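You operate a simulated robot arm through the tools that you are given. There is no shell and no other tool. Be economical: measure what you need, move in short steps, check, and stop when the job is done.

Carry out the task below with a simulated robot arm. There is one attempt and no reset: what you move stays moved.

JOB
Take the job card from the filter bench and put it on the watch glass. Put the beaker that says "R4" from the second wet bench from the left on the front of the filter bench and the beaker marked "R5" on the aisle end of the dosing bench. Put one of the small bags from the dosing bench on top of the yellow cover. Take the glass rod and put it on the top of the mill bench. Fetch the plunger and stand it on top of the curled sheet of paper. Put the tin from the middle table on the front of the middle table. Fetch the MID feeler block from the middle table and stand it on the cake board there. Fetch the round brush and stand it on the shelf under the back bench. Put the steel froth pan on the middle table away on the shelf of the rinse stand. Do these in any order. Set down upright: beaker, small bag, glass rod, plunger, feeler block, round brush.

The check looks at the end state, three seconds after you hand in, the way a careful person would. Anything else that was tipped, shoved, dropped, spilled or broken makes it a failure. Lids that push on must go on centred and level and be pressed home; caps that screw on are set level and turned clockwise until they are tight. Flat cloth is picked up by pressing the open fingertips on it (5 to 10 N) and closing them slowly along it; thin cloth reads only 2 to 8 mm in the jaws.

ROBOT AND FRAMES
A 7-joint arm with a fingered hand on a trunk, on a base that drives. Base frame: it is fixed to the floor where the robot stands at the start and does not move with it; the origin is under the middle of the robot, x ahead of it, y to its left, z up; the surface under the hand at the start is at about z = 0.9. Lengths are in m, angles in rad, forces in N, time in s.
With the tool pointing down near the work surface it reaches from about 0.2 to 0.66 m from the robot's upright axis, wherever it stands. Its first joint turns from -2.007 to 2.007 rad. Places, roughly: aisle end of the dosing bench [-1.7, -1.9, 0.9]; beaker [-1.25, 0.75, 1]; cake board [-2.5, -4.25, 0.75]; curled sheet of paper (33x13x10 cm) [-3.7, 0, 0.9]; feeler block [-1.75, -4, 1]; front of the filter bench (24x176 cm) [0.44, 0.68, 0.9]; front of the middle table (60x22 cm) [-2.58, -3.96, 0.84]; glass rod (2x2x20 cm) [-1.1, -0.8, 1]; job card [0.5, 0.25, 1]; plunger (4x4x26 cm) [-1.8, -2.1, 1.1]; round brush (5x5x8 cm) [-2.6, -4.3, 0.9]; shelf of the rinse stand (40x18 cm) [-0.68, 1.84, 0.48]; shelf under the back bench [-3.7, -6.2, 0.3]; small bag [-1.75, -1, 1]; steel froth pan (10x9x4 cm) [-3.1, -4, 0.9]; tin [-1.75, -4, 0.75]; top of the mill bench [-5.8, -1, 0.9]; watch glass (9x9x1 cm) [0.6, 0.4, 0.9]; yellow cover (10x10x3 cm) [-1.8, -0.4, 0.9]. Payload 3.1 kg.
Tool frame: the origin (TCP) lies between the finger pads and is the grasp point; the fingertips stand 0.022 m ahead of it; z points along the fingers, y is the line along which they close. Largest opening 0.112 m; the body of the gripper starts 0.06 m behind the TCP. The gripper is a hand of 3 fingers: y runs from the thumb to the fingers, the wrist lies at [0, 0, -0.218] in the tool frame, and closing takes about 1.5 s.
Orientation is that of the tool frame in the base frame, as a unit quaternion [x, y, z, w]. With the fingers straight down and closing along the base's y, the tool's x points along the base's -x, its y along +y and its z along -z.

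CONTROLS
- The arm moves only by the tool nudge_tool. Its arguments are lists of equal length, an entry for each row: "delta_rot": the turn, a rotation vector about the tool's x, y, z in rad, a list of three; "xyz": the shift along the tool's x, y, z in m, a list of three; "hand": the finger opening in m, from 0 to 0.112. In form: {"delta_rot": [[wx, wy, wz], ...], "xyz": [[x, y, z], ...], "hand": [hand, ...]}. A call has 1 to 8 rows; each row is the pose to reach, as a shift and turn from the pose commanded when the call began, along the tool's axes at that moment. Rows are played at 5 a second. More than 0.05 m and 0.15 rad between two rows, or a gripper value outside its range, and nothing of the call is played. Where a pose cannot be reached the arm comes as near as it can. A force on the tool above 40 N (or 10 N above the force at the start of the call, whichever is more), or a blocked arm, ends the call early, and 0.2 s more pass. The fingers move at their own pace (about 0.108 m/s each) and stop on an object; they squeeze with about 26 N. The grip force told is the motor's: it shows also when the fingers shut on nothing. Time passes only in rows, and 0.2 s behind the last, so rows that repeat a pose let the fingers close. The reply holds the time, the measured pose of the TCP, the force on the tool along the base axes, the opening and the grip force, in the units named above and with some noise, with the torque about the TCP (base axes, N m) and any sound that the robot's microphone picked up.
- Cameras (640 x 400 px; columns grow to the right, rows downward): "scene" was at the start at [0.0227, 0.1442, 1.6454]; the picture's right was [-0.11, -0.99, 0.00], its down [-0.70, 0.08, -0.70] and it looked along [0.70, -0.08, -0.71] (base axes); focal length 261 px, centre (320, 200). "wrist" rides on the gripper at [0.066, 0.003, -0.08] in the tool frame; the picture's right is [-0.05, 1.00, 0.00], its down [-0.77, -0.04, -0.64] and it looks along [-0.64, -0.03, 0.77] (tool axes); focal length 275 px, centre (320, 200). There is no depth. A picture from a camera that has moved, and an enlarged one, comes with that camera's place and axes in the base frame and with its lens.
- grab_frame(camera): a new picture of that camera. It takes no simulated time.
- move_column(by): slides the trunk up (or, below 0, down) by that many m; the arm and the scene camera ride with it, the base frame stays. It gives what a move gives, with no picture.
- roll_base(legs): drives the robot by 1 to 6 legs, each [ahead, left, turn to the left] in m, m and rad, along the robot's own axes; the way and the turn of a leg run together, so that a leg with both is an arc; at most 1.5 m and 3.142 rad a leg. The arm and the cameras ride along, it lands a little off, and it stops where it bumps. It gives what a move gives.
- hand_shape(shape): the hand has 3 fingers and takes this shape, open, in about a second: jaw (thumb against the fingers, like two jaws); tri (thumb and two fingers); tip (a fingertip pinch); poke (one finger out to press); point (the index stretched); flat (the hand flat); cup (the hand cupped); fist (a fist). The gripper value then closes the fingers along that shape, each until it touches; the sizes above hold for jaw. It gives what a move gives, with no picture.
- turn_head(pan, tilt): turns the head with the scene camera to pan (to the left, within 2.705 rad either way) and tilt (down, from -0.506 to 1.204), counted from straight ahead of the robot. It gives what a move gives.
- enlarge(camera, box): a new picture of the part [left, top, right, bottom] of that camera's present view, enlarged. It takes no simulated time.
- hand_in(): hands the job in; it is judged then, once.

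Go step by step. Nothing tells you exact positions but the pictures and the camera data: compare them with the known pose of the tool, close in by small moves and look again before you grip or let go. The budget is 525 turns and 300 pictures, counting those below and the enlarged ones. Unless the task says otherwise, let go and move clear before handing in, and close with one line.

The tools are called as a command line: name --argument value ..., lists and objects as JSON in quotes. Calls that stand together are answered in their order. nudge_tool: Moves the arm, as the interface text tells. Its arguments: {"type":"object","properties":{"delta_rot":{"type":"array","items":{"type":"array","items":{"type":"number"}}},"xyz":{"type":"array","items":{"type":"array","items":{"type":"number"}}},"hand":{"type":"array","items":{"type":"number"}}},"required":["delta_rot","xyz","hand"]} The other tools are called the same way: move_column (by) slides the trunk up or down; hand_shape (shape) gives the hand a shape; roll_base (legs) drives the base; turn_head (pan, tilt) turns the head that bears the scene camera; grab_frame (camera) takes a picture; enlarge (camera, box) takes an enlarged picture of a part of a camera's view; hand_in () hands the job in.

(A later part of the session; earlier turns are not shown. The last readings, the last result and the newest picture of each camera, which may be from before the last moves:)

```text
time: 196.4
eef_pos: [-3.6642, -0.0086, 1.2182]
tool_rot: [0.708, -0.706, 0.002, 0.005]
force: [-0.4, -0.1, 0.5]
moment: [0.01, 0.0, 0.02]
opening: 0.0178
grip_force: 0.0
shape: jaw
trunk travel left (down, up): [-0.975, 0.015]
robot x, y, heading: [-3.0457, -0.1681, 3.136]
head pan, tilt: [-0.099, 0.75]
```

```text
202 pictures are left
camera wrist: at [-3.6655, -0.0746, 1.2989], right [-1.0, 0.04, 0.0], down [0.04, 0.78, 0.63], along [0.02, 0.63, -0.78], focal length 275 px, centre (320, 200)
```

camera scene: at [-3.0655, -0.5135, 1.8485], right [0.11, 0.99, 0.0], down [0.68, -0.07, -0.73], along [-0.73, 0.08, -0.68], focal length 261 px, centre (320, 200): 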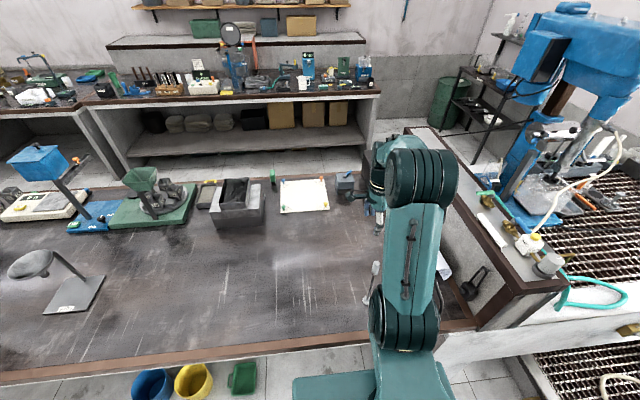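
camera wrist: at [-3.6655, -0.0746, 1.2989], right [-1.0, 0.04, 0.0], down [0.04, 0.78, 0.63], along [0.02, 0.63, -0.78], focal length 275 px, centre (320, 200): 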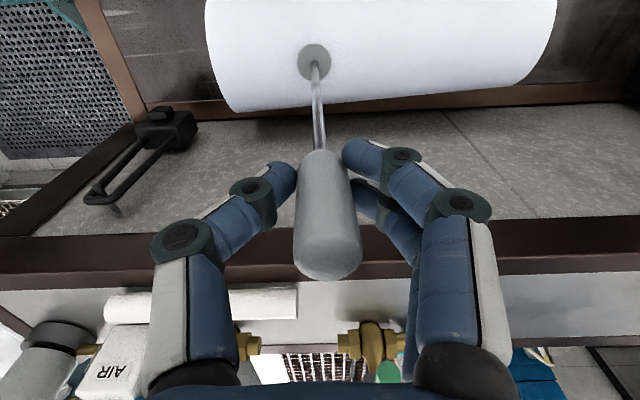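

nudge_tool --delta_rot '[[0, 0, 0], [0, 0, 0], [0, 0, 0], [0, 0, 0], [0, 0, 0], [0, 0, 0]]' --xyz '[[0, 0, 0], [0, 0, 0], [0, 0, 0], [0, 0, 0], [0, 0, 0], [0, 0, 0]]' --hand '[0.025, 0.03, 0.04, 0.05, 0.055, 0.055]'

grab_frame --camera "wrist"

```text
time: 197.8
eef_pos: [-3.6635, -0.0091, 1.2177]
tool_rot: [0.709, -0.705, 0.001, 0.005]
force: [-1.4, -0.4, 0.9]
moment: [-0.02, -0.02, 0.03]
opening: 0.0544
grip_force: 0.0
shape: jaw
trunk travel left (down, up): [-0.975, 0.015]
robot x, y, heading: [-3.0433, -0.1665, 3.133]
head pan, tilt: [-0.099, 0.75]
```

```text
201 pictures are left
camera wrist: at [-3.6656, -0.0746, 1.2989], right [-1.0, 0.04, 0.01], down [0.04, 0.78, 0.63], along [0.02, 0.63, -0.78], focal length 275 px, centre (320, 200)
```

wrist: 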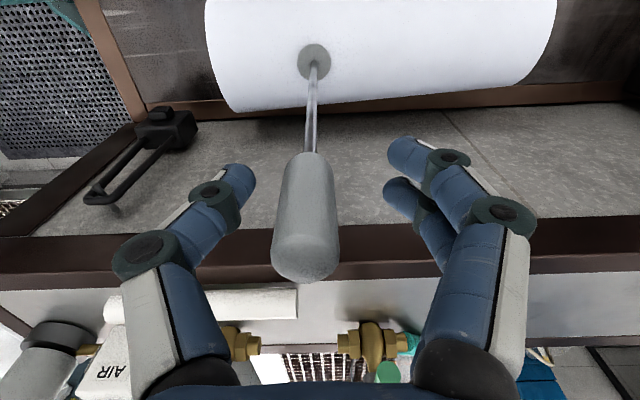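

nudge_tool --delta_rot '[[0, 0, 0], [0, 0, 0]]' --xyz '[[0, 0, 0], [0, 0, 0]]' --hand '[0.055, 0.055]'

grab_frame --camera "wrist"

```text
time: 198.4
eef_pos: [-3.6625, -0.009, 1.2193]
tool_rot: [0.707, -0.707, 0.002, 0.006]
force: [0.1, 0.6, 0.0]
moment: [0.0, 0.02, -0.02]
opening: 0.0543
grip_force: 0.0
shape: jaw
trunk travel left (down, up): [-0.975, 0.015]
robot x, y, heading: [-3.0455, -0.166, 3.135]
head pan, tilt: [-0.099, 0.75]
```

```text
200 pictures are left
camera wrist: at [-3.6656, -0.0746, 1.2989], right [-1.0, 0.04, 0.01], down [0.04, 0.78, 0.63], along [0.02, 0.63, -0.78], focal length 275 px, centre (320, 200)
```

wrist: 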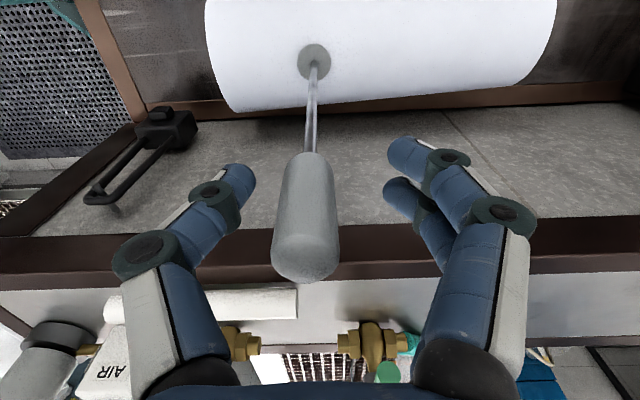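

It stands stably. Opening wider and rising straight up.

nudge_tool --delta_rot '[[0, 0, 0], [0, 0, 0], [0, 0, 0], [0, 0, 0], [0, 0, 0], [0, 0, 0]]' --xyz '[[0, 0, 0], [0, 0, 0], [0, 0, -0.02], [0, 0, -0.05], [0, 0, -0.08], [0, 0, -0.11]]' --hand '[0.07, 0.08, 0.08, 0.08, 0.08, 0.08]'

grab_frame --camera "wrist"

enlarge --camera "scene" --box '[310, 160, 430, 260]'

```text
time: 199.8
eef_pos: [-3.6626, -0.0076, 1.329]
tool_rot: [0.708, -0.706, 0.002, 0.005]
force: [-0.3, -0.3, -0.4]
moment: [-0.02, 0.05, 0.0]
opening: 0.0797
grip_force: 0.1
shape: jaw
trunk travel left (down, up): [-0.975, 0.015]
robot x, y, heading: [-3.0464, -0.1664, 3.132]
head pan, tilt: [-0.099, 0.75]
```

```text
199 pictures are left
camera wrist: at [-3.665, -0.0727, 1.4099], right [-1.0, 0.04, 0.0], down [0.04, 0.78, 0.63], along [0.02, 0.63, -0.78], focal length 275 px, centre (320, 200)
```

wrist: 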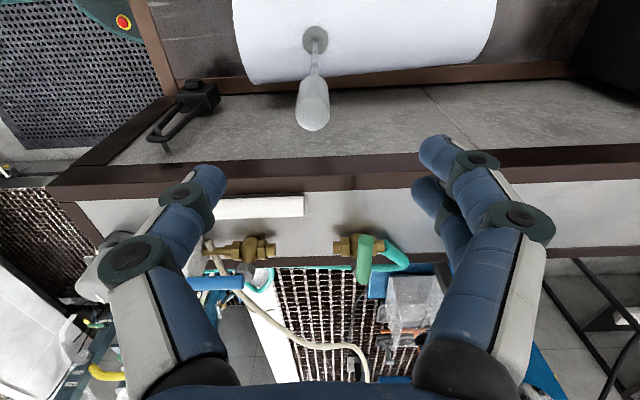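

```text
4.00 times, centred on (370, 210) of scene
camera zoom: at [-3.0807, -0.3186, 1.8492], right [0.11, 0.99, 0.0], down [0.68, -0.07, -0.73], along [-0.72, 0.08, -0.69], focal length 1045 px, centre (120, 160)
```

zoom: 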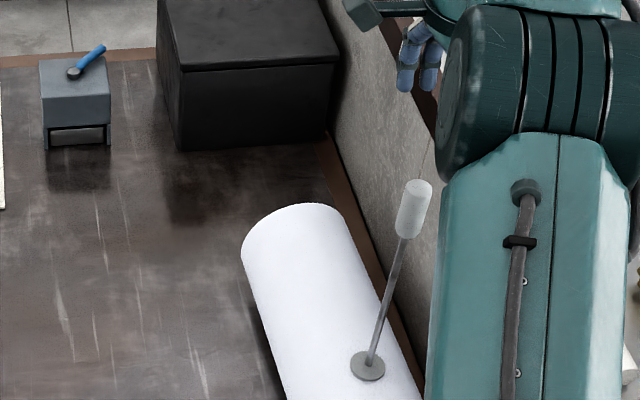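

Plunger is standing on the curled sheet. Backing off and returning to the dosing bench's back side for the bag and yellow cover.

roll_base --legs '[[-0.45, 0, 0], [0, 0.5, 0]]'

nudge_tool --delta_rot '[[0, 0, -0.14], [0, 0, -0.28], [0, 0, -0.42], [0, 0, -0.56], [0, 0, -0.7], [0, 0, -0.84], [0, 0, -0.98], [0, 0, -1.12]]' --xyz '[[0, -0.03, 0], [0, -0.06, 0], [0, -0.09, 0], [0, -0.12, 0], [0, -0.15, 0], [0, -0.18, 0], [0, -0.21, 0], [0, -0.24, 0]]' --hand '[0.08, 0.08, 0.08, 0.08, 0.08, 0.08, 0.08, 0.08]'

nudge_tool --delta_rot '[[0, 0, -0.15], [0, 0, -0.3], [0, 0, -0.45]]' --xyz '[[0, 0, 0], [0, 0, 0], [0, 0, 0]]' --hand '[0.08, 0.08, 0.08]'

roll_base --legs '[[0, 0, 3.14]]'

turn_head --pan 0.1 --tilt 0.7

grab_frame --camera "scene"

```text
time: 205.0
eef_pos: [-3.2185, -0.5055, 1.3277]
tool_rot: [0.708, -0.706, 0.002, 0.007]
force: [-0.8, 1.1, 0.2]
moment: [0.01, 0.01, 0.01]
opening: 0.0797
grip_force: 0.1
shape: jaw
trunk travel left (down, up): [-0.975, 0.015]
robot x, y, heading: [-2.6043, -0.6673, 3.133]
head pan, tilt: [-0.099, 0.75]
```

```text
time: 206.8
eef_pos: [-2.9768, -0.5049, 1.3298]
tool_rot: [0.975, -0.221, -0.003, 0.007]
force: [-0.1, -0.2, -0.3]
moment: [-0.02, 0.03, 0.03]
opening: 0.0797
grip_force: 0.1
shape: jaw
trunk travel left (down, up): [-0.975, 0.015]
robot x, y, heading: [-2.6053, -0.6679, 3.133]
head pan, tilt: [-0.099, 0.75]
```

```text
time: 207.6
eef_pos: [-2.9777, -0.5045, 1.3269]
tool_rot: [1.0, 0.003, -0.004, 0.003]
force: [-0.6, -0.7, -0.3]
moment: [0.02, 0.01, -0.01]
opening: 0.0796
grip_force: 0.1
shape: jaw
trunk travel left (down, up): [-0.975, 0.015]
robot x, y, heading: [-2.6105, -0.6673, 3.136]
head pan, tilt: [-0.099, 0.75]
```

```text
time: 215.3
eef_pos: [-2.2341, -0.8307, 1.3268]
tool_rot: [0.004, 1.0, 0.004, 0.003]
force: [0.6, 0.4, -0.2]
moment: [-0.01, -0.04, 0.03]
opening: 0.0795
grip_force: 0.1
shape: jaw
trunk travel left (down, up): [-0.975, 0.015]
robot x, y, heading: [-2.6045, -0.6689, -0.024]
head pan, tilt: [-0.099, 0.75]
```

```text
time: 216.0
eef_pos: [-2.2337, -0.8319, 1.3266]
tool_rot: [0.005, 1.0, 0.005, 0.004]
force: [0.3, 0.4, -0.5]
moment: [0.01, -0.01, 0.01]
opening: 0.0798
grip_force: 0.0
shape: jaw
trunk travel left (down, up): [-0.975, 0.015]
robot x, y, heading: [-2.6052, -0.6655, -0.02]
head pan, tilt: [0.099, 0.7]
```

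```text
197 pictures are left
camera scene: at [-2.5757, -0.5052, 1.8528], right [0.08, -1.0, 0.0], down [-0.64, -0.05, -0.76], along [0.76, 0.06, -0.64], focal length 261 px, centre (320, 200)
```

scene: 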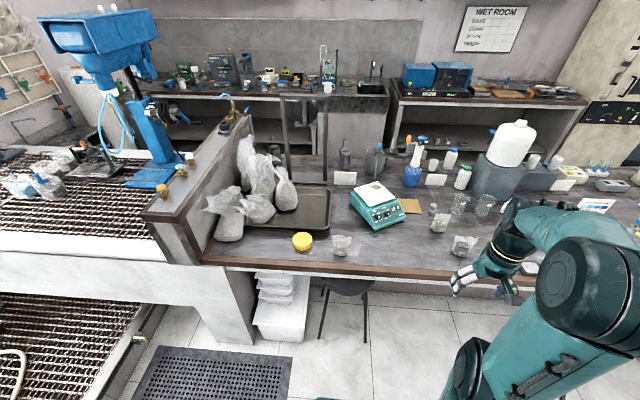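

move_column --by -0.15

roll_base --legs '[[0.36, -0.02, 0.02]]'

turn_head --pan 0.0 --tilt 0.95

grab_frame --camera "scene"

grab_frame --camera "wrist"

```text
time: 217.8
eef_pos: [-2.2325, -0.8315, 1.1772]
tool_rot: [0.004, 1.0, 0.003, 0.003]
force: [-1.2, -0.7, -0.2]
moment: [-0.01, -0.01, 0.0]
opening: 0.08
grip_force: 0.1
shape: jaw
trunk travel left (down, up): [-0.825, 0.165]
robot x, y, heading: [-2.604, -0.6689, -0.015]
head pan, tilt: [0.099, 0.7]
```

```text
time: 220.1
eef_pos: [-1.8693, -0.8473, 1.1778]
tool_rot: [-0.004, 1.0, 0.004, 0.004]
force: [-0.5, -1.2, -0.3]
moment: [0.0, 0.0, -0.01]
opening: 0.0795
grip_force: 0.1
shape: jaw
trunk travel left (down, up): [-0.825, 0.165]
robot x, y, heading: [-2.2459, -0.685, 0.001]
head pan, tilt: [0.099, 0.7]
```

```text
time: 220.9
eef_pos: [-1.8676, -0.8471, 1.1775]
tool_rot: [-0.004, 1.0, 0.005, 0.003]
force: [0.1, -0.5, -0.3]
moment: [0.02, -0.01, -0.02]
opening: 0.0797
grip_force: 0.0
shape: jaw
trunk travel left (down, up): [-0.825, 0.165]
robot x, y, heading: [-2.2454, -0.6928, 0.001]
head pan, tilt: [0.0, 0.949]
```

```text
196 pictures are left
camera scene: at [-2.2283, -0.5363, 1.6831], right [0.0, -1.0, 0.0], down [-0.81, 0.0, -0.58], along [0.58, 0.0, -0.81], focal length 261 px, centre (320, 200)
```

scene: 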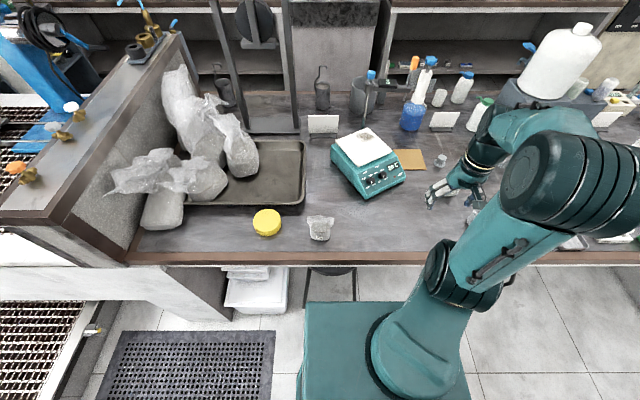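

```text
195 pictures are left
camera wrist: at [-1.9352, -0.8451, 1.2568], right [0.04, 1.0, 0.01], down [0.77, -0.04, 0.64], along [0.64, -0.02, -0.77], focal length 275 px, centre (320, 200)
```

wrist: 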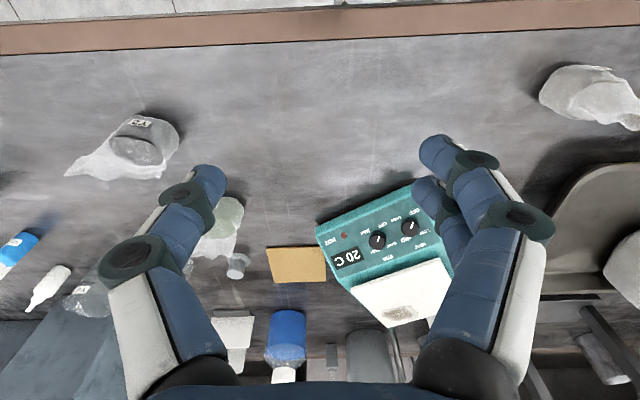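

enlarge --camera "scene" --box '[240, 190, 360, 265]'

enlarge --camera "wrist" --box '[60, 90, 260, 290]'

```text
5.33 times, centred on (300, 228) of scene
camera zoom: at [-2.2283, -0.5363, 1.6831], right [0.0, -1.0, 0.0], down [-0.81, 0.0, -0.58], along [0.58, 0.0, -0.81], focal length 1393 px, centre (427, 53)
```

zoom: 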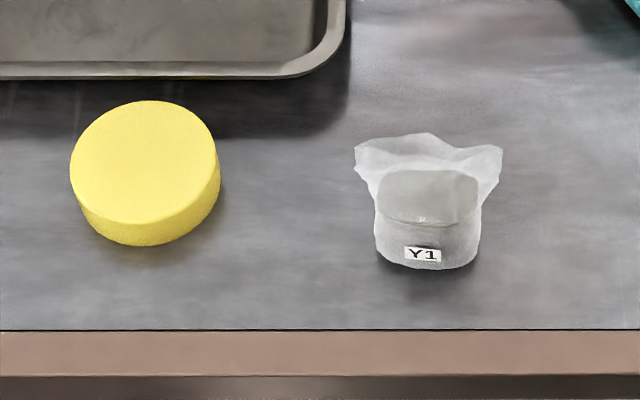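

```text
2.00 times, centred on (160, 190) of wrist
camera zoom: at [-1.9352, -0.8451, 1.2568], right [0.04, 1.0, 0.01], down [0.77, -0.04, 0.64], along [0.64, -0.02, -0.77], focal length 551 px, centre (640, 220)
```

zoom: 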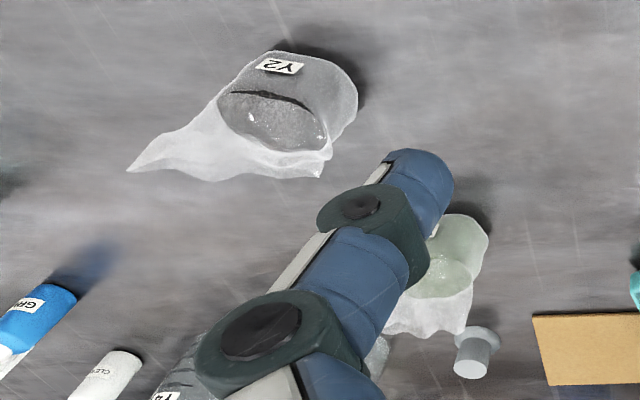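

I'll take bag Y1 at about (-1.80, -0.537); the yellow cover's centre is at about (-1.772, -0.357).

nudge_tool --delta_rot '[[0, 0, 0], [0, 0, 0], [0, 0, 0], [0, 0, 0], [0, 0, 0], [0, 0, 0], [0, 0, 0]]' --xyz '[[-0.01, 0.045, -0.02], [-0.02, 0.09, -0.02], [-0.03, 0.135, -0.02], [-0.04, 0.18, -0.02], [-0.05, 0.225, -0.02], [-0.06, 0.27, 0], [-0.064, 0.31, 0.02]]' --hand '[0.11, 0.11, 0.11, 0.11, 0.11, 0.11, 0.11]'

grab_frame --camera "wrist"

```text
refused: row 1 steps farther than a row can; nothing moved
```

```text
192 pictures are left
camera wrist: at [-1.9352, -0.8451, 1.2568], right [0.04, 1.0, 0.01], down [0.77, -0.04, 0.64], along [0.64, -0.02, -0.77], focal length 275 px, centre (320, 200)
```

wrist: 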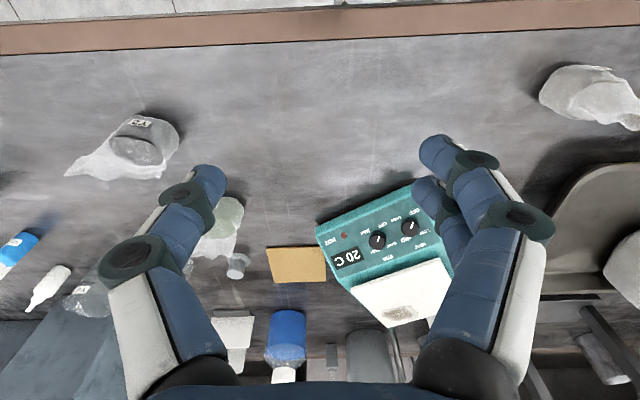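

nudge_tool --delta_rot '[[0, 0, 0], [0, 0, 0], [0, 0, 0], [0, 0, 0], [0, 0, 0], [0, 0, 0], [0, 0, 0], [0, 0, 0]]' --xyz '[[-0.01, 0.04, 0], [-0.02, 0.08, 0], [-0.03, 0.12, 0], [-0.035, 0.16, 0], [-0.04, 0.2, 0], [-0.05, 0.24, 0], [-0.055, 0.28, 0.0], [-0.064, 0.31, 0.02]]' --hand '[0.11, 0.11, 0.11, 0.11, 0.11, 0.11, 0.11, 0.11]'

grab_frame --camera "wrist"

```text
time: 222.7
eef_pos: [-1.8078, -0.5332, 1.1587]
tool_rot: [-0.004, 1.0, 0.003, 0.002]
force: [0.5, 0.5, -0.1]
moment: [0.0, -0.02, 0.0]
opening: 0.1099
grip_force: 0.0
shape: jaw
trunk travel left (down, up): [-0.825, 0.165]
robot x, y, heading: [-2.2421, -0.6927, -0.001]
head pan, tilt: [0.0, 0.949]
```

```text
191 pictures are left
camera wrist: at [-1.8735, -0.5319, 1.2385], right [0.04, 1.0, 0.01], down [0.77, -0.03, 0.64], along [0.64, -0.02, -0.77], focal length 275 px, centre (320, 200)
```

wrist: 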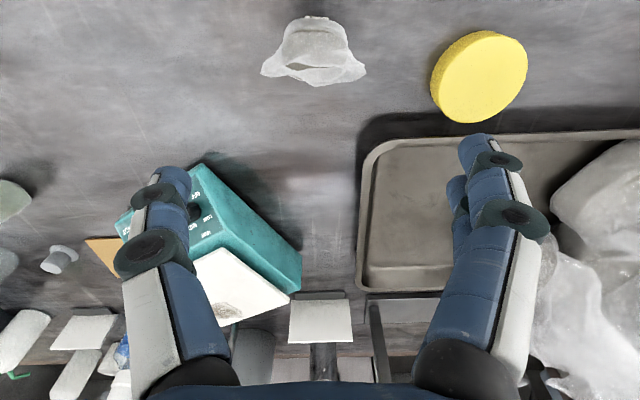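

nudge_tool --delta_rot '[[0, 0, 0], [0, 0, 0], [0, 0, 0]]' --xyz '[[0.01, -0.005, 0.04], [0.01, -0.005, 0.08], [0.01, -0.005, 0.12]]' --hand '[0.11, 0.11, 0.11]'

grab_frame --camera "wrist"

```text
time: 223.5
eef_pos: [-1.8163, -0.5406, 1.0416]
tool_rot: [-0.004, 1.0, 0.004, 0.003]
force: [-0.7, -0.7, 0.8]
moment: [0.0, 0.0, 0.02]
opening: 0.1099
grip_force: 0.0
shape: jaw
trunk travel left (down, up): [-0.825, 0.165]
robot x, y, heading: [-2.2408, -0.687, 0.002]
head pan, tilt: [0.0, 0.949]
```

```text
190 pictures are left
camera wrist: at [-1.8824, -0.5381, 1.12], right [0.04, 1.0, 0.01], down [0.77, -0.04, 0.64], along [0.64, -0.02, -0.77], focal length 275 px, centre (320, 200)
```

wrist: 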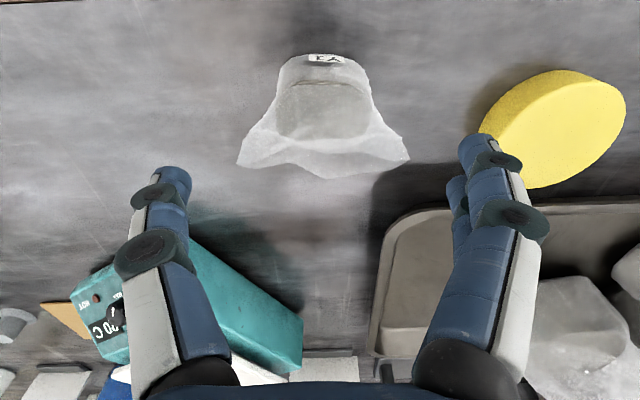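

nudge_tool --delta_rot '[[0, 0, 0], [0, 0, 0], [0, 0, 0], [0, 0, 0], [0, 0, 0], [0, 0, 0], [0, 0, 0], [0, 0, 0]]' --xyz '[[0, 0.002, 0.04], [0, 0.002, 0.08], [0, 0.002, 0.096], [0, 0.002, 0.096], [0, 0.002, 0.096], [0, 0.002, 0.096], [0, 0.002, 0.096], [0, 0.002, 0.096]]' --hand '[0.11, 0.11, 0.11, 0.09, 0.07, 0.05, 0.03, 0.03]'

grab_frame --camera "wrist"

```text
time: 224.6
eef_pos: [-1.815, -0.5386, 0.9473]
tool_rot: [-0.004, 1.0, 0.008, 0.01]
force: [1.9, 0.8, 32.4]
moment: [0.66, 0.2, 0.01]
opening: 0.0753
grip_force: 20.6
shape: jaw
trunk travel left (down, up): [-0.825, 0.165]
robot x, y, heading: [-2.2429, -0.6874, 0.004]
head pan, tilt: [0.0, 0.949]
stopped in row 5: the force on the tool passed its limit at 44 N (the readings are from after the stop); the commanded pose is now the measured one
```

```text
189 pictures are left
camera wrist: at [-1.8821, -0.5379, 1.0263], right [0.04, 1.0, 0.02], down [0.76, -0.04, 0.65], along [0.65, -0.01, -0.76], focal length 275 px, centre (320, 200)
```

wrist: 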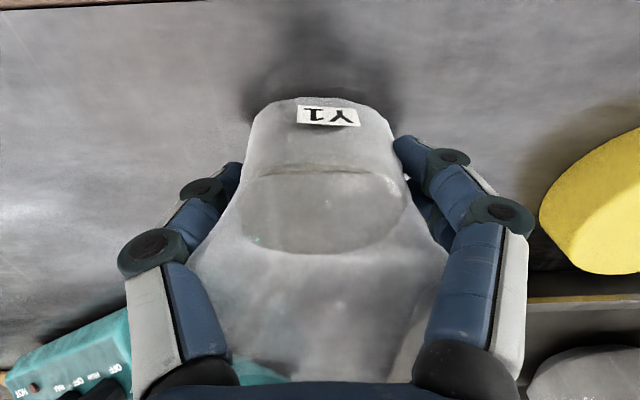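

Something pushed up as the fingers closed; I'll raise 12 mm and close again gently.

nudge_tool --delta_rot '[[0, 0, 0], [0, 0, 0], [0, 0, 0], [0, 0, 0]]' --xyz '[[0, 0, 0], [0, 0, -0.006], [0, 0, -0.012], [0, 0, -0.012]]' --hand '[0.09, 0.09, 0.09, 0.085]'

enlarge --camera "scene" --box '[240, 170, 400, 270]'

```text
time: 225.6
eef_pos: [-1.8145, -0.5406, 0.9569]
tool_rot: [-0.003, 1.0, 0.007, 0.006]
force: [0.2, -0.2, -0.6]
moment: [0.02, -0.01, 0.02]
opening: 0.0853
grip_force: 0.1
shape: jaw
trunk travel left (down, up): [-0.825, 0.165]
robot x, y, heading: [-2.2419, -0.6885, -0.0]
head pan, tilt: [0.0, 0.949]
```

```text
4.00 times, centred on (320, 220) of scene
camera zoom: at [-2.2277, -0.5359, 1.6829], right [0.0, -1.0, 0.0], down [-0.81, 0.0, -0.58], along [0.58, 0.0, -0.81], focal length 1045 px, centre (320, 120)
```

zoom: 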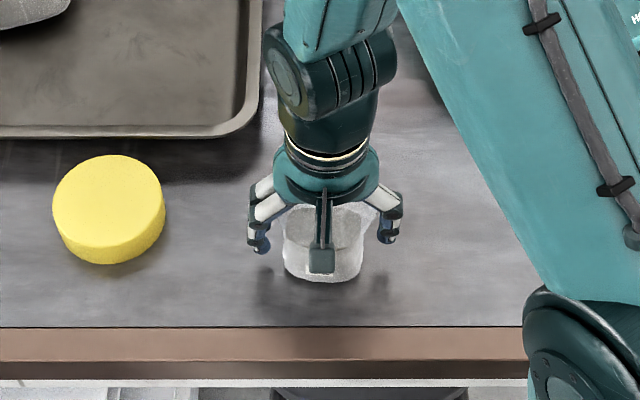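

nudge_tool --delta_rot '[[0, 0, 0], [0, 0, 0], [0, 0, 0], [0, 0, 0], [0, 0, 0]]' --xyz '[[0, 0, 0], [0, 0, 0], [0, 0, 0], [0, 0, 0], [0, 0, 0]]' --hand '[0.078, 0.072, 0.066, 0.06, 0.055]'

grab_frame --camera "wrist"

```text
time: 226.8
eef_pos: [-1.8131, -0.5393, 0.9566]
tool_rot: [-0.003, 1.0, 0.006, 0.005]
force: [0.4, 0.4, -0.3]
moment: [-0.01, 0.0, 0.01]
opening: 0.0541
grip_force: 25.9
shape: jaw
trunk travel left (down, up): [-0.825, 0.165]
robot x, y, heading: [-2.2455, -0.6895, 0.0]
head pan, tilt: [0.0, 0.949]
```

```text
187 pictures are left
camera wrist: at [-1.8803, -0.5378, 1.0357], right [0.04, 1.0, 0.01], down [0.76, -0.04, 0.64], along [0.64, -0.02, -0.76], focal length 275 px, centre (320, 200)
```

wrist: 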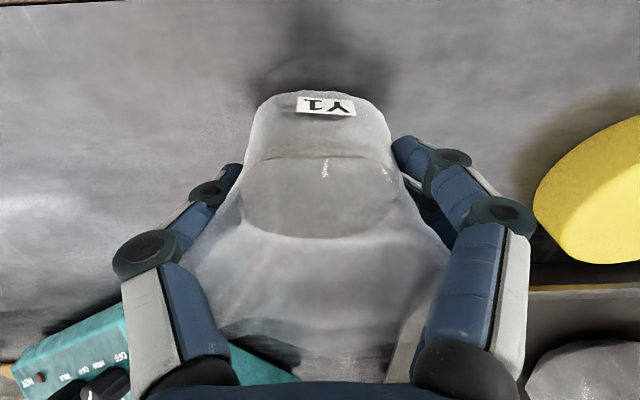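

nudge_tool --delta_rot '[[0, 0, 0], [0, 0, 0], [0, 0, 0], [0, 0, 0], [0, 0, 0], [0, 0, 0], [0, 0, 0], [0, 0, 0]]' --xyz '[[0, 0, -0.03], [0, 0, -0.06], [0, 0, -0.1], [-0.01, 0.04, -0.1], [-0.02, 0.08, -0.1], [-0.03, 0.12, -0.1], [-0.04, 0.16, -0.1], [-0.041, 0.182, -0.1]]' --hand '[0.04, 0.04, 0.04, 0.04, 0.04, 0.04, 0.04, 0.04]'

grab_frame --camera "wrist"

enlarge --camera "scene" --box '[200, 170, 360, 270]'

```text
time: 228.6
eef_pos: [-1.7737, -0.3588, 1.0593]
tool_rot: [-0.003, 1.0, 0.005, 0.006]
force: [0.3, 0.3, -1.1]
moment: [-0.01, -0.02, -0.04]
opening: 0.054
grip_force: 26.2
shape: jaw
trunk travel left (down, up): [-0.825, 0.165]
robot x, y, heading: [-2.2424, -0.6861, 0.004]
head pan, tilt: [0.0, 0.949]
```

```text
186 pictures are left
camera wrist: at [-1.8403, -0.3569, 1.1374], right [0.04, 1.0, 0.01], down [0.76, -0.04, 0.64], along [0.64, -0.02, -0.76], focal length 275 px, centre (320, 200)
```

wrist: 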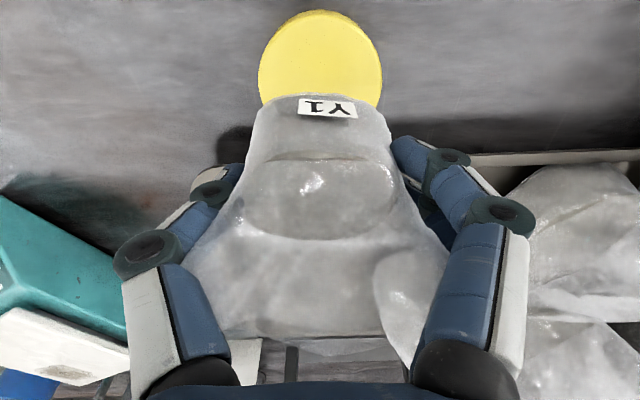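

```text
4.00 times, centred on (280, 220) of scene
camera zoom: at [-2.2286, -0.5356, 1.683], right [0.0, -1.0, 0.0], down [-0.81, 0.0, -0.58], along [0.58, 0.0, -0.81], focal length 1045 px, centre (480, 120)
```

zoom: 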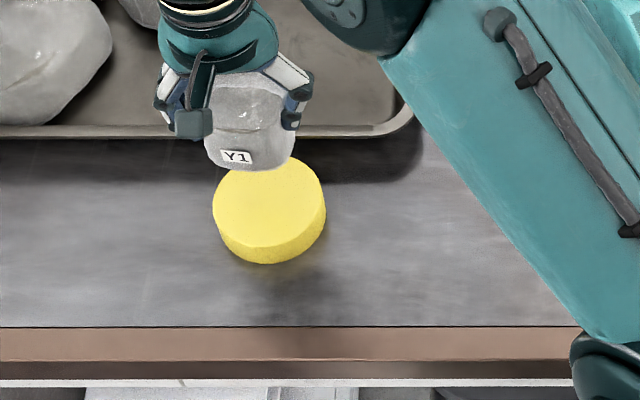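

nudge_tool --delta_rot '[[0, 0, 0], [0, 0, 0], [0, 0, 0], [0, 0, 0]]' --xyz '[[0, 0.001, 0.03], [0, 0.001, 0.055], [0, 0.001, 0.065], [0, 0.001, 0.07]]' --hand '[0.04, 0.04, 0.04, 0.04]'

```text
time: 229.6
eef_pos: [-1.7723, -0.3574, 0.9917]
tool_rot: [-0.003, 1.0, 0.007, 0.006]
force: [0.3, 0.6, -0.7]
moment: [0.01, 0.0, 0.01]
opening: 0.0537
grip_force: 25.9
shape: jaw
trunk travel left (down, up): [-0.825, 0.165]
robot x, y, heading: [-2.242, -0.6921, -0.001]
head pan, tilt: [0.0, 0.949]
```

nudge_tool --delta_rot '[[0, 0, 0], [0, 0, 0], [0, 0, 0]]' --xyz '[[0, 0, 0.002], [0, 0, 0.004], [0, 0, 0.006]]' --hand '[0.04, 0.04, 0.04]'

```text
time: 230.4
eef_pos: [-1.7742, -0.3571, 0.9854]
tool_rot: [-0.004, 1.0, 0.007, 0.007]
force: [0.4, 0.4, 6.0]
moment: [0.05, -0.01, 0.04]
opening: 0.0536
grip_force: 26.1
shape: jaw
trunk travel left (down, up): [-0.825, 0.165]
robot x, y, heading: [-2.2411, -0.6864, -0.0]
head pan, tilt: [0.0, 0.949]
```

Contact at the expected height. Releasing and rising.

nudge_tool --delta_rot '[[0, 0, 0], [0, 0, 0], [0, 0, 0], [0, 0, 0], [0, 0, 0], [0, 0, 0], [0, 0, 0]]' --xyz '[[0, 0, -0.001], [0, 0, -0.001], [0, 0, -0.001], [0, 0, -0.001], [0, 0, -0.001], [0, 0, -0.001], [0, 0, -0.001]]' --hand '[0.055, 0.06, 0.07, 0.08, 0.09, 0.1, 0.11]'

nudge_tool --delta_rot '[[0, 0, 0], [0, 0, 0], [0, 0, 0], [0, 0, 0], [0, 0, 0], [0, 0, 0]]' --xyz '[[0, 0, -0.02], [0, 0, -0.05], [0, 0, -0.09], [0, 0, -0.13], [0, 0, -0.17], [0, 0, -0.21]]' --hand '[0.112, 0.112, 0.112, 0.112, 0.112, 0.112]'

grab_frame --camera "wrist"

grab_frame --camera "scene"

```text
time: 232.0
eef_pos: [-1.7733, -0.356, 0.9846]
tool_rot: [-0.004, 1.0, 0.006, 0.005]
force: [0.0, 0.3, -0.3]
moment: [0.06, 0.02, -0.01]
opening: 0.1099
grip_force: 0.0
shape: jaw
trunk travel left (down, up): [-0.825, 0.165]
robot x, y, heading: [-2.2445, -0.6893, 0.001]
head pan, tilt: [0.0, 0.949]
```

```text
time: 233.4
eef_pos: [-1.7752, -0.3584, 1.1925]
tool_rot: [-0.003, 1.0, 0.006, 0.006]
force: [0.4, -0.1, -1.1]
moment: [0.01, 0.02, 0.03]
opening: 0.1119
grip_force: 0.1
shape: jaw
trunk travel left (down, up): [-0.825, 0.165]
robot x, y, heading: [-2.242, -0.6869, -0.001]
head pan, tilt: [0.0, 0.949]
```

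```text
184 pictures are left
camera wrist: at [-1.8426, -0.357, 1.2712], right [0.04, 1.0, 0.01], down [0.76, -0.04, 0.64], along [0.64, -0.02, -0.76], focal length 275 px, centre (320, 200)
```

wrist: 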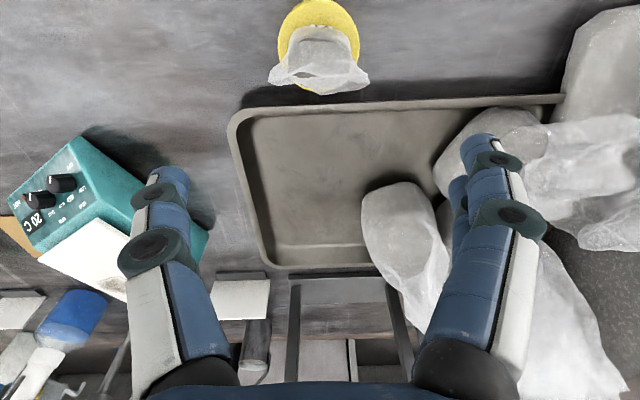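

```text
183 pictures are left
camera scene: at [-2.2288, -0.5364, 1.683], right [0.0, -1.0, 0.0], down [-0.81, 0.0, -0.58], along [0.58, 0.0, -0.81], focal length 261 px, centre (320, 200)
```

scene: 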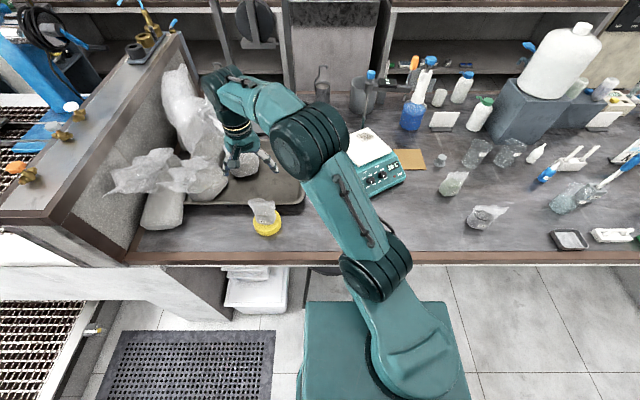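

Bag Y1 is standing on the yellow cover. Next, the middle table.

nudge_tool --delta_rot '[[0, 0, 0], [0, 0, 0], [0, 0, 0], [0, 0, 0], [0, 0, 0], [0, 0, 0], [0, 0, 0], [0, 0, 0]]' --xyz '[[0.015, -0.04, 0], [0.03, -0.08, 0], [0.045, -0.12, 0], [0.06, -0.16, 0], [0.075, -0.2, 0], [0.09, -0.24, 0], [0.105, -0.28, 0], [0.12, -0.31, 0]]' --hand '[0.112, 0.112, 0.112, 0.112, 0.112, 0.112, 0.11, 0.11]'

roll_base --legs '[[-0.4, 0, 0], [0, -1.2, 0], [0, -1.05, 0], [0, 0, -1.57]]'

turn_head --pan 0.0 --tilt 0.65

grab_frame --camera "scene"

```text
time: 235.2
eef_pos: [-1.8931, -0.6706, 1.1878]
tool_rot: [-0.005, 1.0, 0.007, 0.006]
force: [-0.5, 0.3, 1.5]
moment: [0.02, -0.04, -0.05]
opening: 0.11
grip_force: 0.0
shape: jaw
trunk travel left (down, up): [-0.825, 0.165]
robot x, y, heading: [-2.2433, -0.69, 0.003]
head pan, tilt: [0.0, 0.949]
```

```text
time: 252.4
eef_pos: [-2.6489, -3.3503, 1.188]
tool_rot: [0.7, 0.714, 0.0, 0.008]
force: [0.8, 0.1, 0.1]
moment: [0.0, 0.02, 0.01]
opening: 0.1099
grip_force: 0.1
shape: jaw
trunk travel left (down, up): [-0.825, 0.165]
robot x, y, heading: [-2.6719, -2.9998, -1.557]
head pan, tilt: [0.0, 0.949]
```

```text
time: 253.2
eef_pos: [-2.6484, -3.3509, 1.1872]
tool_rot: [0.701, 0.714, 0.0, 0.008]
force: [-0.3, -0.7, -0.3]
moment: [0.01, -0.03, 0.03]
opening: 0.1098
grip_force: 0.0
shape: jaw
trunk travel left (down, up): [-0.825, 0.165]
robot x, y, heading: [-2.671, -2.9987, -1.558]
head pan, tilt: [0.0, 0.649]
```

```text
182 pictures are left
camera scene: at [-2.5196, -3.0254, 1.7071], right [-1.0, -0.01, 0.0], down [-0.01, 0.61, -0.8], along [0.01, -0.8, -0.61], focal length 261 px, centre (320, 200)
```

scene: 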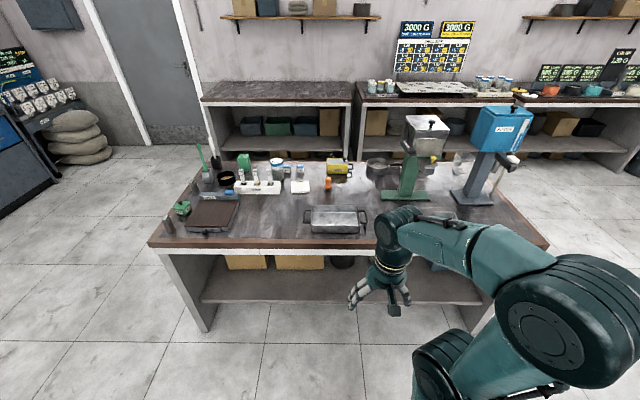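

enlarge --camera "scene" --box '[150, 130, 390, 250]'

enlarge --camera "scene" --box '[320, 90, 560, 250]'

```text
2.67 times, centred on (270, 190) of scene
camera zoom: at [-2.5196, -3.0254, 1.7071], right [-1.0, -0.01, 0.0], down [-0.01, 0.61, -0.8], along [0.01, -0.8, -0.61], focal length 696 px, centre (453, 227)
```

zoom: 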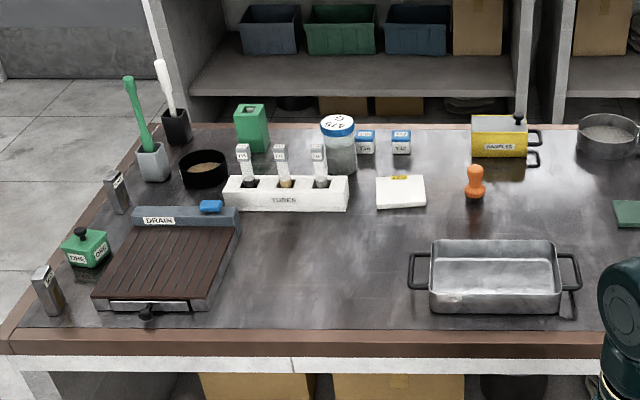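

```text
2.50 times, centred on (440, 170) of scene
camera zoom: at [-2.5196, -3.0254, 1.7071], right [-1.0, -0.01, 0.0], down [-0.01, 0.61, -0.8], along [0.01, -0.8, -0.61], focal length 653 px, centre (20, 275)
```

zoom: 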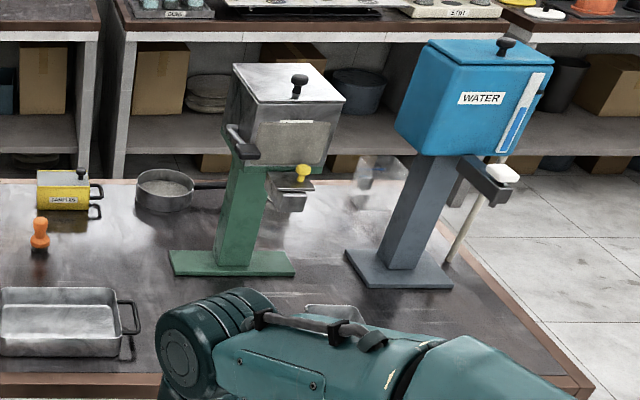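

enlarge --camera "scene" --box '[155, 180, 245, 240]'

enlarge --camera "scene" --box '[190, 140, 340, 220]'

```text
6.67 times, centred on (200, 210) of scene
camera zoom: at [-2.5196, -3.0254, 1.7071], right [-1.0, -0.01, 0.0], down [-0.01, 0.61, -0.8], along [0.01, -0.8, -0.61], focal length 1741 px, centre (1120, 133)
```

zoom: 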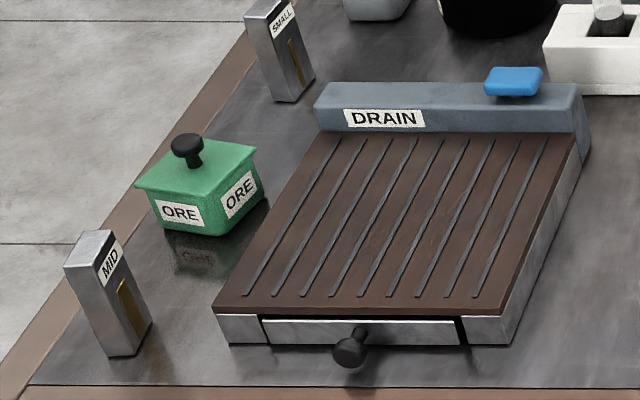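

```text
4.27 times, centred on (265, 180) of scene
camera zoom: at [-2.5196, -3.0254, 1.7071], right [-1.0, -0.01, 0.0], down [-0.01, 0.61, -0.8], along [0.01, -0.8, -0.61], focal length 1114 px, centre (555, 285)
```

zoom: 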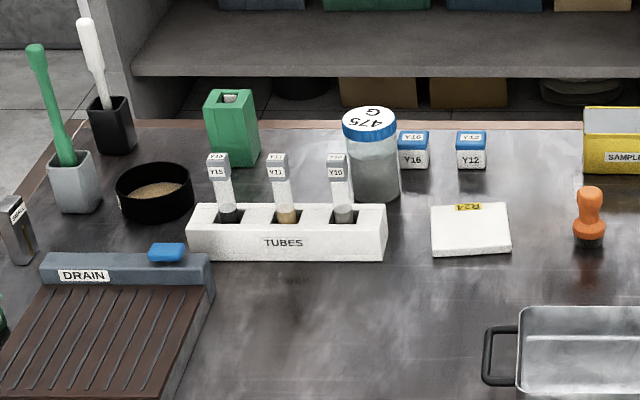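

Identified: ORE tin at about (-1.81, -4.05), MID feeler block at (-1.79, -3.93), orange brush at (-2.55, -4.26), cake board R24 at (-2.39, -4.27). I'll approach the left part of the table front.

roll_base --legs '[[0, 0.67, -0.013], [0.48, 0, 0]]'

turn_head --pan 0.1 --tilt 0.9

grab_frame --camera "scene"

grab_frame --camera "wrist"

```text
time: 259.4
eef_pos: [-1.9799, -3.839, 1.1882]
tool_rot: [0.706, 0.708, 0.0, 0.009]
force: [0.3, -1.1, -0.4]
moment: [0.0, 0.0, 0.01]
opening: 0.1102
grip_force: 0.2
shape: jaw
trunk travel left (down, up): [-0.825, 0.165]
robot x, y, heading: [-1.9995, -3.4862, -1.577]
head pan, tilt: [0.0, 0.649]
```

```text
time: 260.2
eef_pos: [-1.9797, -3.8379, 1.1878]
tool_rot: [0.707, 0.708, 0.0, 0.009]
force: [0.2, 0.3, 0.3]
moment: [0.02, 0.0, 0.04]
opening: 0.1104
grip_force: 0.0
shape: jaw
trunk travel left (down, up): [-0.825, 0.165]
robot x, y, heading: [-2.0014, -3.4849, -1.578]
head pan, tilt: [0.099, 0.901]
```

```text
177 pictures are left
camera scene: at [-1.8367, -3.5042, 1.6867], right [-1.0, -0.09, 0.0], down [-0.07, 0.78, -0.62], along [0.06, -0.62, -0.78], focal length 261 px, centre (320, 200)
```

scene: 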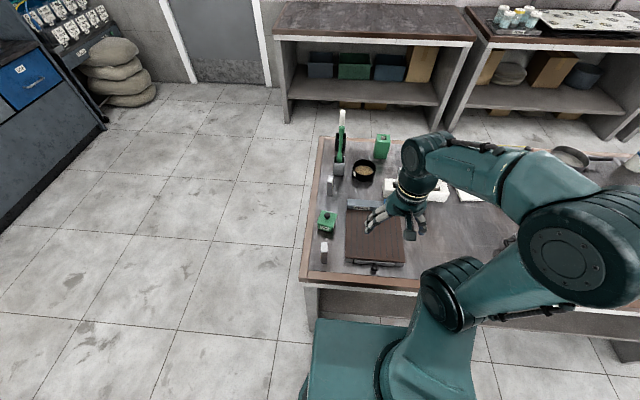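

```text
176 pictures are left
camera wrist: at [-1.9768, -3.7709, 1.2666], right [1.0, -0.04, 0.01], down [-0.04, -0.76, 0.64], along [-0.02, -0.64, -0.76], focal length 275 px, centre (320, 200)
```

wrist: 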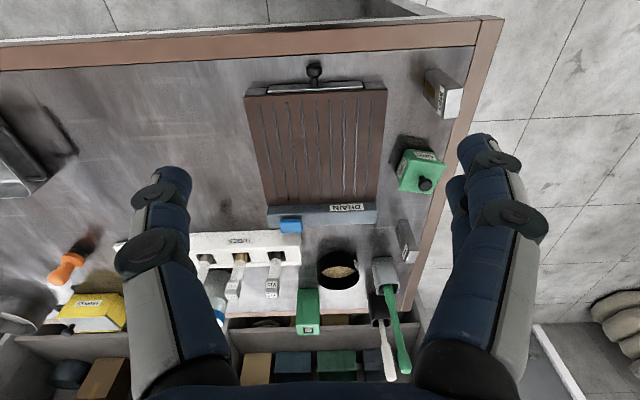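

nudge_tool --delta_rot '[[0, 0, 0.1], [0, 0, 0.2], [0, 0, 0.3], [0, 0, 0.3], [0, 0, 0.3], [0, 0, 0.3], [0, 0, 0.3]]' --xyz '[[-0.035, 0.03, 0], [-0.07, 0.06, 0], [-0.105, 0.09, 0], [-0.14, 0.115, 0], [-0.17, 0.14, 0.02], [-0.19, 0.16, 0.05], [-0.204, 0.168, 0.09]]' --hand '[0.1, 0.1, 0.095, 0.095, 0.095, 0.095, 0.095]'

grab_frame --camera "wrist"

```text
time: 261.8
eef_pos: [-1.8115, -4.046, 1.0995]
tool_rot: [0.804, 0.594, 0.002, 0.009]
force: [0.0, 0.2, -0.1]
moment: [-0.03, -0.03, -0.01]
opening: 0.0953
grip_force: 0.0
shape: jaw
trunk travel left (down, up): [-0.825, 0.165]
robot x, y, heading: [-2.0011, -3.4885, -1.573]
head pan, tilt: [0.099, 0.901]
```

```text
175 pictures are left
camera wrist: at [-1.7898, -3.9825, 1.1786], right [0.94, -0.34, 0.02], down [-0.27, -0.72, 0.64], along [-0.21, -0.61, -0.77], focal length 275 px, centre (320, 200)
```

wrist: 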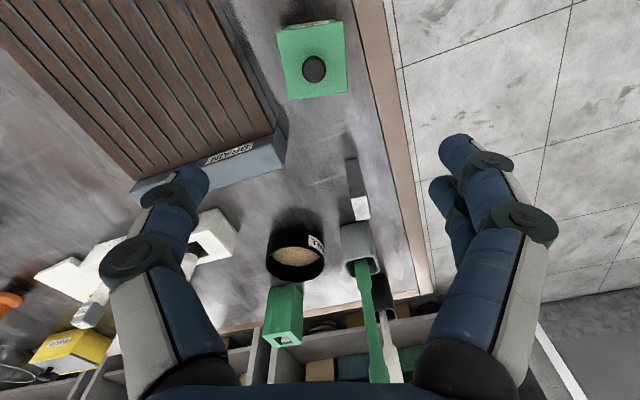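

nudge_tool --delta_rot '[[0, 0, -0.06], [0, 0, -0.12], [0, 0, -0.12], [0, 0, -0.12], [0, 0, -0.12]]' --xyz '[[0, -0.003, 0.03], [0, -0.003, 0.07], [0, -0.003, 0.11], [0, -0.003, 0.14], [0, -0.003, 0.16]]' --hand '[0.092, 0.092, 0.092, 0.092, 0.092]'

grab_frame --camera "wrist"

```text
time: 263.0
eef_pos: [-1.8088, -4.0437, 0.9416]
tool_rot: [0.767, 0.642, 0.001, 0.008]
force: [-0.2, -0.8, 0.1]
moment: [0.02, 0.0, 0.0]
opening: 0.0921
grip_force: 0.1
shape: jaw
trunk travel left (down, up): [-0.825, 0.165]
robot x, y, heading: [-1.9992, -3.488, -1.574]
head pan, tilt: [0.099, 0.901]
```

```text
174 pictures are left
camera wrist: at [-1.7941, -3.9784, 1.0209], right [0.97, -0.22, 0.01], down [-0.18, -0.74, 0.64], along [-0.13, -0.63, -0.77], focal length 275 px, centre (320, 200)
```

wrist: 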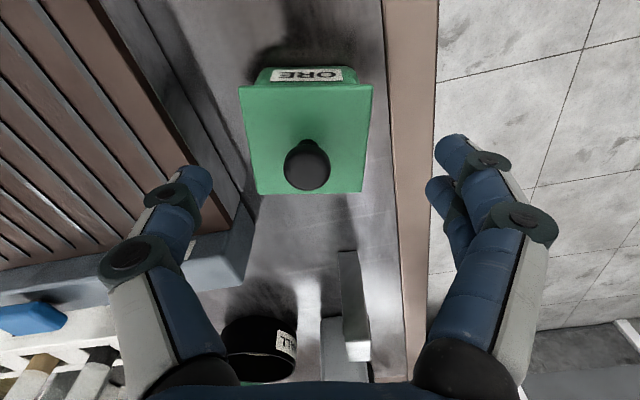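

nudge_tool --delta_rot '[[0, 0, 0], [0, 0, 0], [0, 0, 0], [0, 0, 0], [0, 0, 0], [0, 0, 0], [0, 0, 0]]' --xyz '[[-0.002, -0.005, 0.035], [-0.002, -0.005, 0.065], [-0.002, -0.005, 0.07], [-0.002, -0.005, 0.07], [-0.002, -0.005, 0.07], [-0.002, -0.005, 0.07], [-0.002, -0.005, 0.07]]' --hand '[0.092, 0.092, 0.092, 0.08, 0.07, 0.06, 0.05]'

grab_frame --camera "wrist"

```text
time: 264.6
eef_pos: [-1.8156, -4.0448, 0.8716]
tool_rot: [0.767, 0.642, 0.002, 0.009]
force: [-0.4, -0.1, 7.2]
moment: [0.03, 0.11, -0.02]
opening: 0.0518
grip_force: 25.6
shape: jaw
trunk travel left (down, up): [-0.825, 0.165]
robot x, y, heading: [-1.9955, -3.4864, -1.582]
head pan, tilt: [0.099, 0.901]
```

```text
173 pictures are left
camera wrist: at [-1.8008, -3.9791, 0.9514], right [0.97, -0.22, 0.02], down [-0.18, -0.74, 0.64], along [-0.13, -0.63, -0.77], focal length 275 px, centre (320, 200)
```

wrist: 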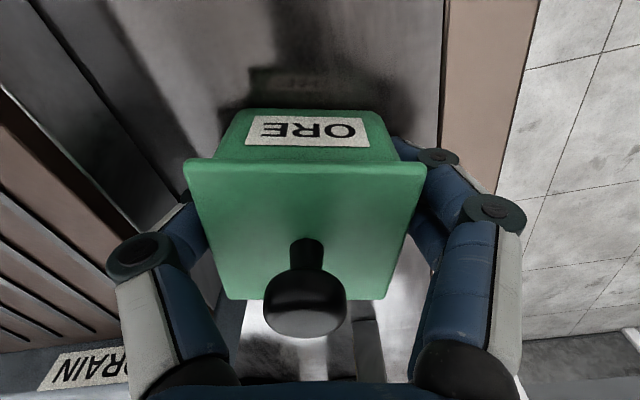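

nudge_tool --delta_rot '[[0, 0, 0], [0, 0, 0], [0, 0, 0], [0, 0, 0], [0, 0, 0], [0, 0, 0], [0, 0, 0], [0, 0, 0]]' --xyz '[[0, 0, -0.03], [0, 0, -0.07], [0, 0, -0.11], [0, 0, -0.15], [0, -0.045, -0.15], [0, -0.09, -0.15], [0, -0.135, -0.15], [0, -0.18, -0.15]]' --hand '[0.045, 0.045, 0.045, 0.045, 0.045, 0.045, 0.045, 0.045]'

nudge_tool --delta_rot '[[0, 0, -0.025], [0, 0, -0.05], [0, 0, -0.075], [0, 0, -0.1], [0, 0, -0.125], [0, 0, -0.15], [0, 0, -0.18], [0, 0, -0.18]]' --xyz '[[0, -0.045, 0], [0, -0.09, 0], [0, -0.135, 0], [0, -0.18, 0], [0, -0.225, 0], [0, -0.27, 0], [0, -0.315, 0], [-0.005, -0.355, 0]]' --hand '[0.045, 0.045, 0.045, 0.045, 0.045, 0.045, 0.045, 0.045]'

grab_frame --camera "wrist"

grab_frame --camera "scene"

```text
time: 266.4
eef_pos: [-1.9968, -4.0152, 1.0197]
tool_rot: [0.767, 0.642, 0.002, 0.009]
force: [0.2, 0.7, -1.6]
moment: [-0.02, -0.01, 0.04]
opening: 0.0518
grip_force: 26.2
shape: jaw
trunk travel left (down, up): [-0.825, 0.165]
robot x, y, heading: [-1.9977, -3.4871, -1.568]
head pan, tilt: [0.099, 0.901]
```

```text
time: 268.2
eef_pos: [-2.3461, -3.9519, 1.0099]
tool_rot: [0.707, 0.708, 0.001, 0.01]
force: [-0.1, -0.2, -0.6]
moment: [-0.01, -0.02, 0.02]
opening: 0.0517
grip_force: 26.4
shape: jaw
trunk travel left (down, up): [-0.825, 0.165]
robot x, y, heading: [-1.9972, -3.4905, -1.576]
head pan, tilt: [0.099, 0.901]
```

```text
172 pictures are left
camera wrist: at [-2.3433, -3.8844, 1.0892], right [1.0, -0.04, 0.01], down [-0.04, -0.76, 0.64], along [-0.02, -0.64, -0.76], focal length 275 px, centre (320, 200)
```

wrist: 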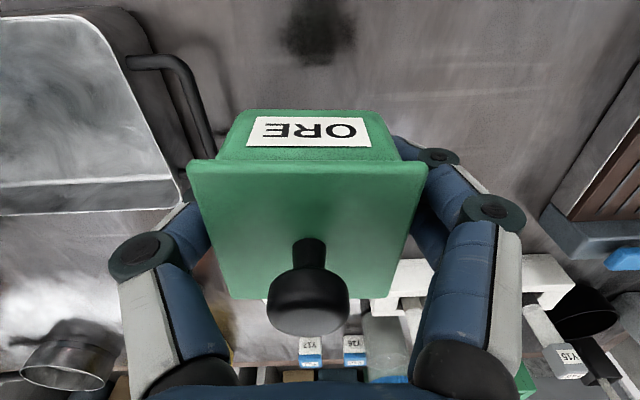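

```text
171 pictures are left
camera scene: at [-1.8385, -3.5044, 1.6868], right [-1.0, -0.09, 0.0], down [-0.07, 0.78, -0.62], along [0.06, -0.62, -0.78], focal length 261 px, centre (320, 200)
```

scene: 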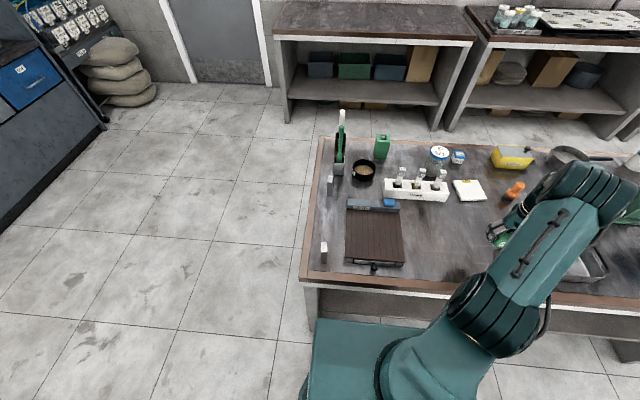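

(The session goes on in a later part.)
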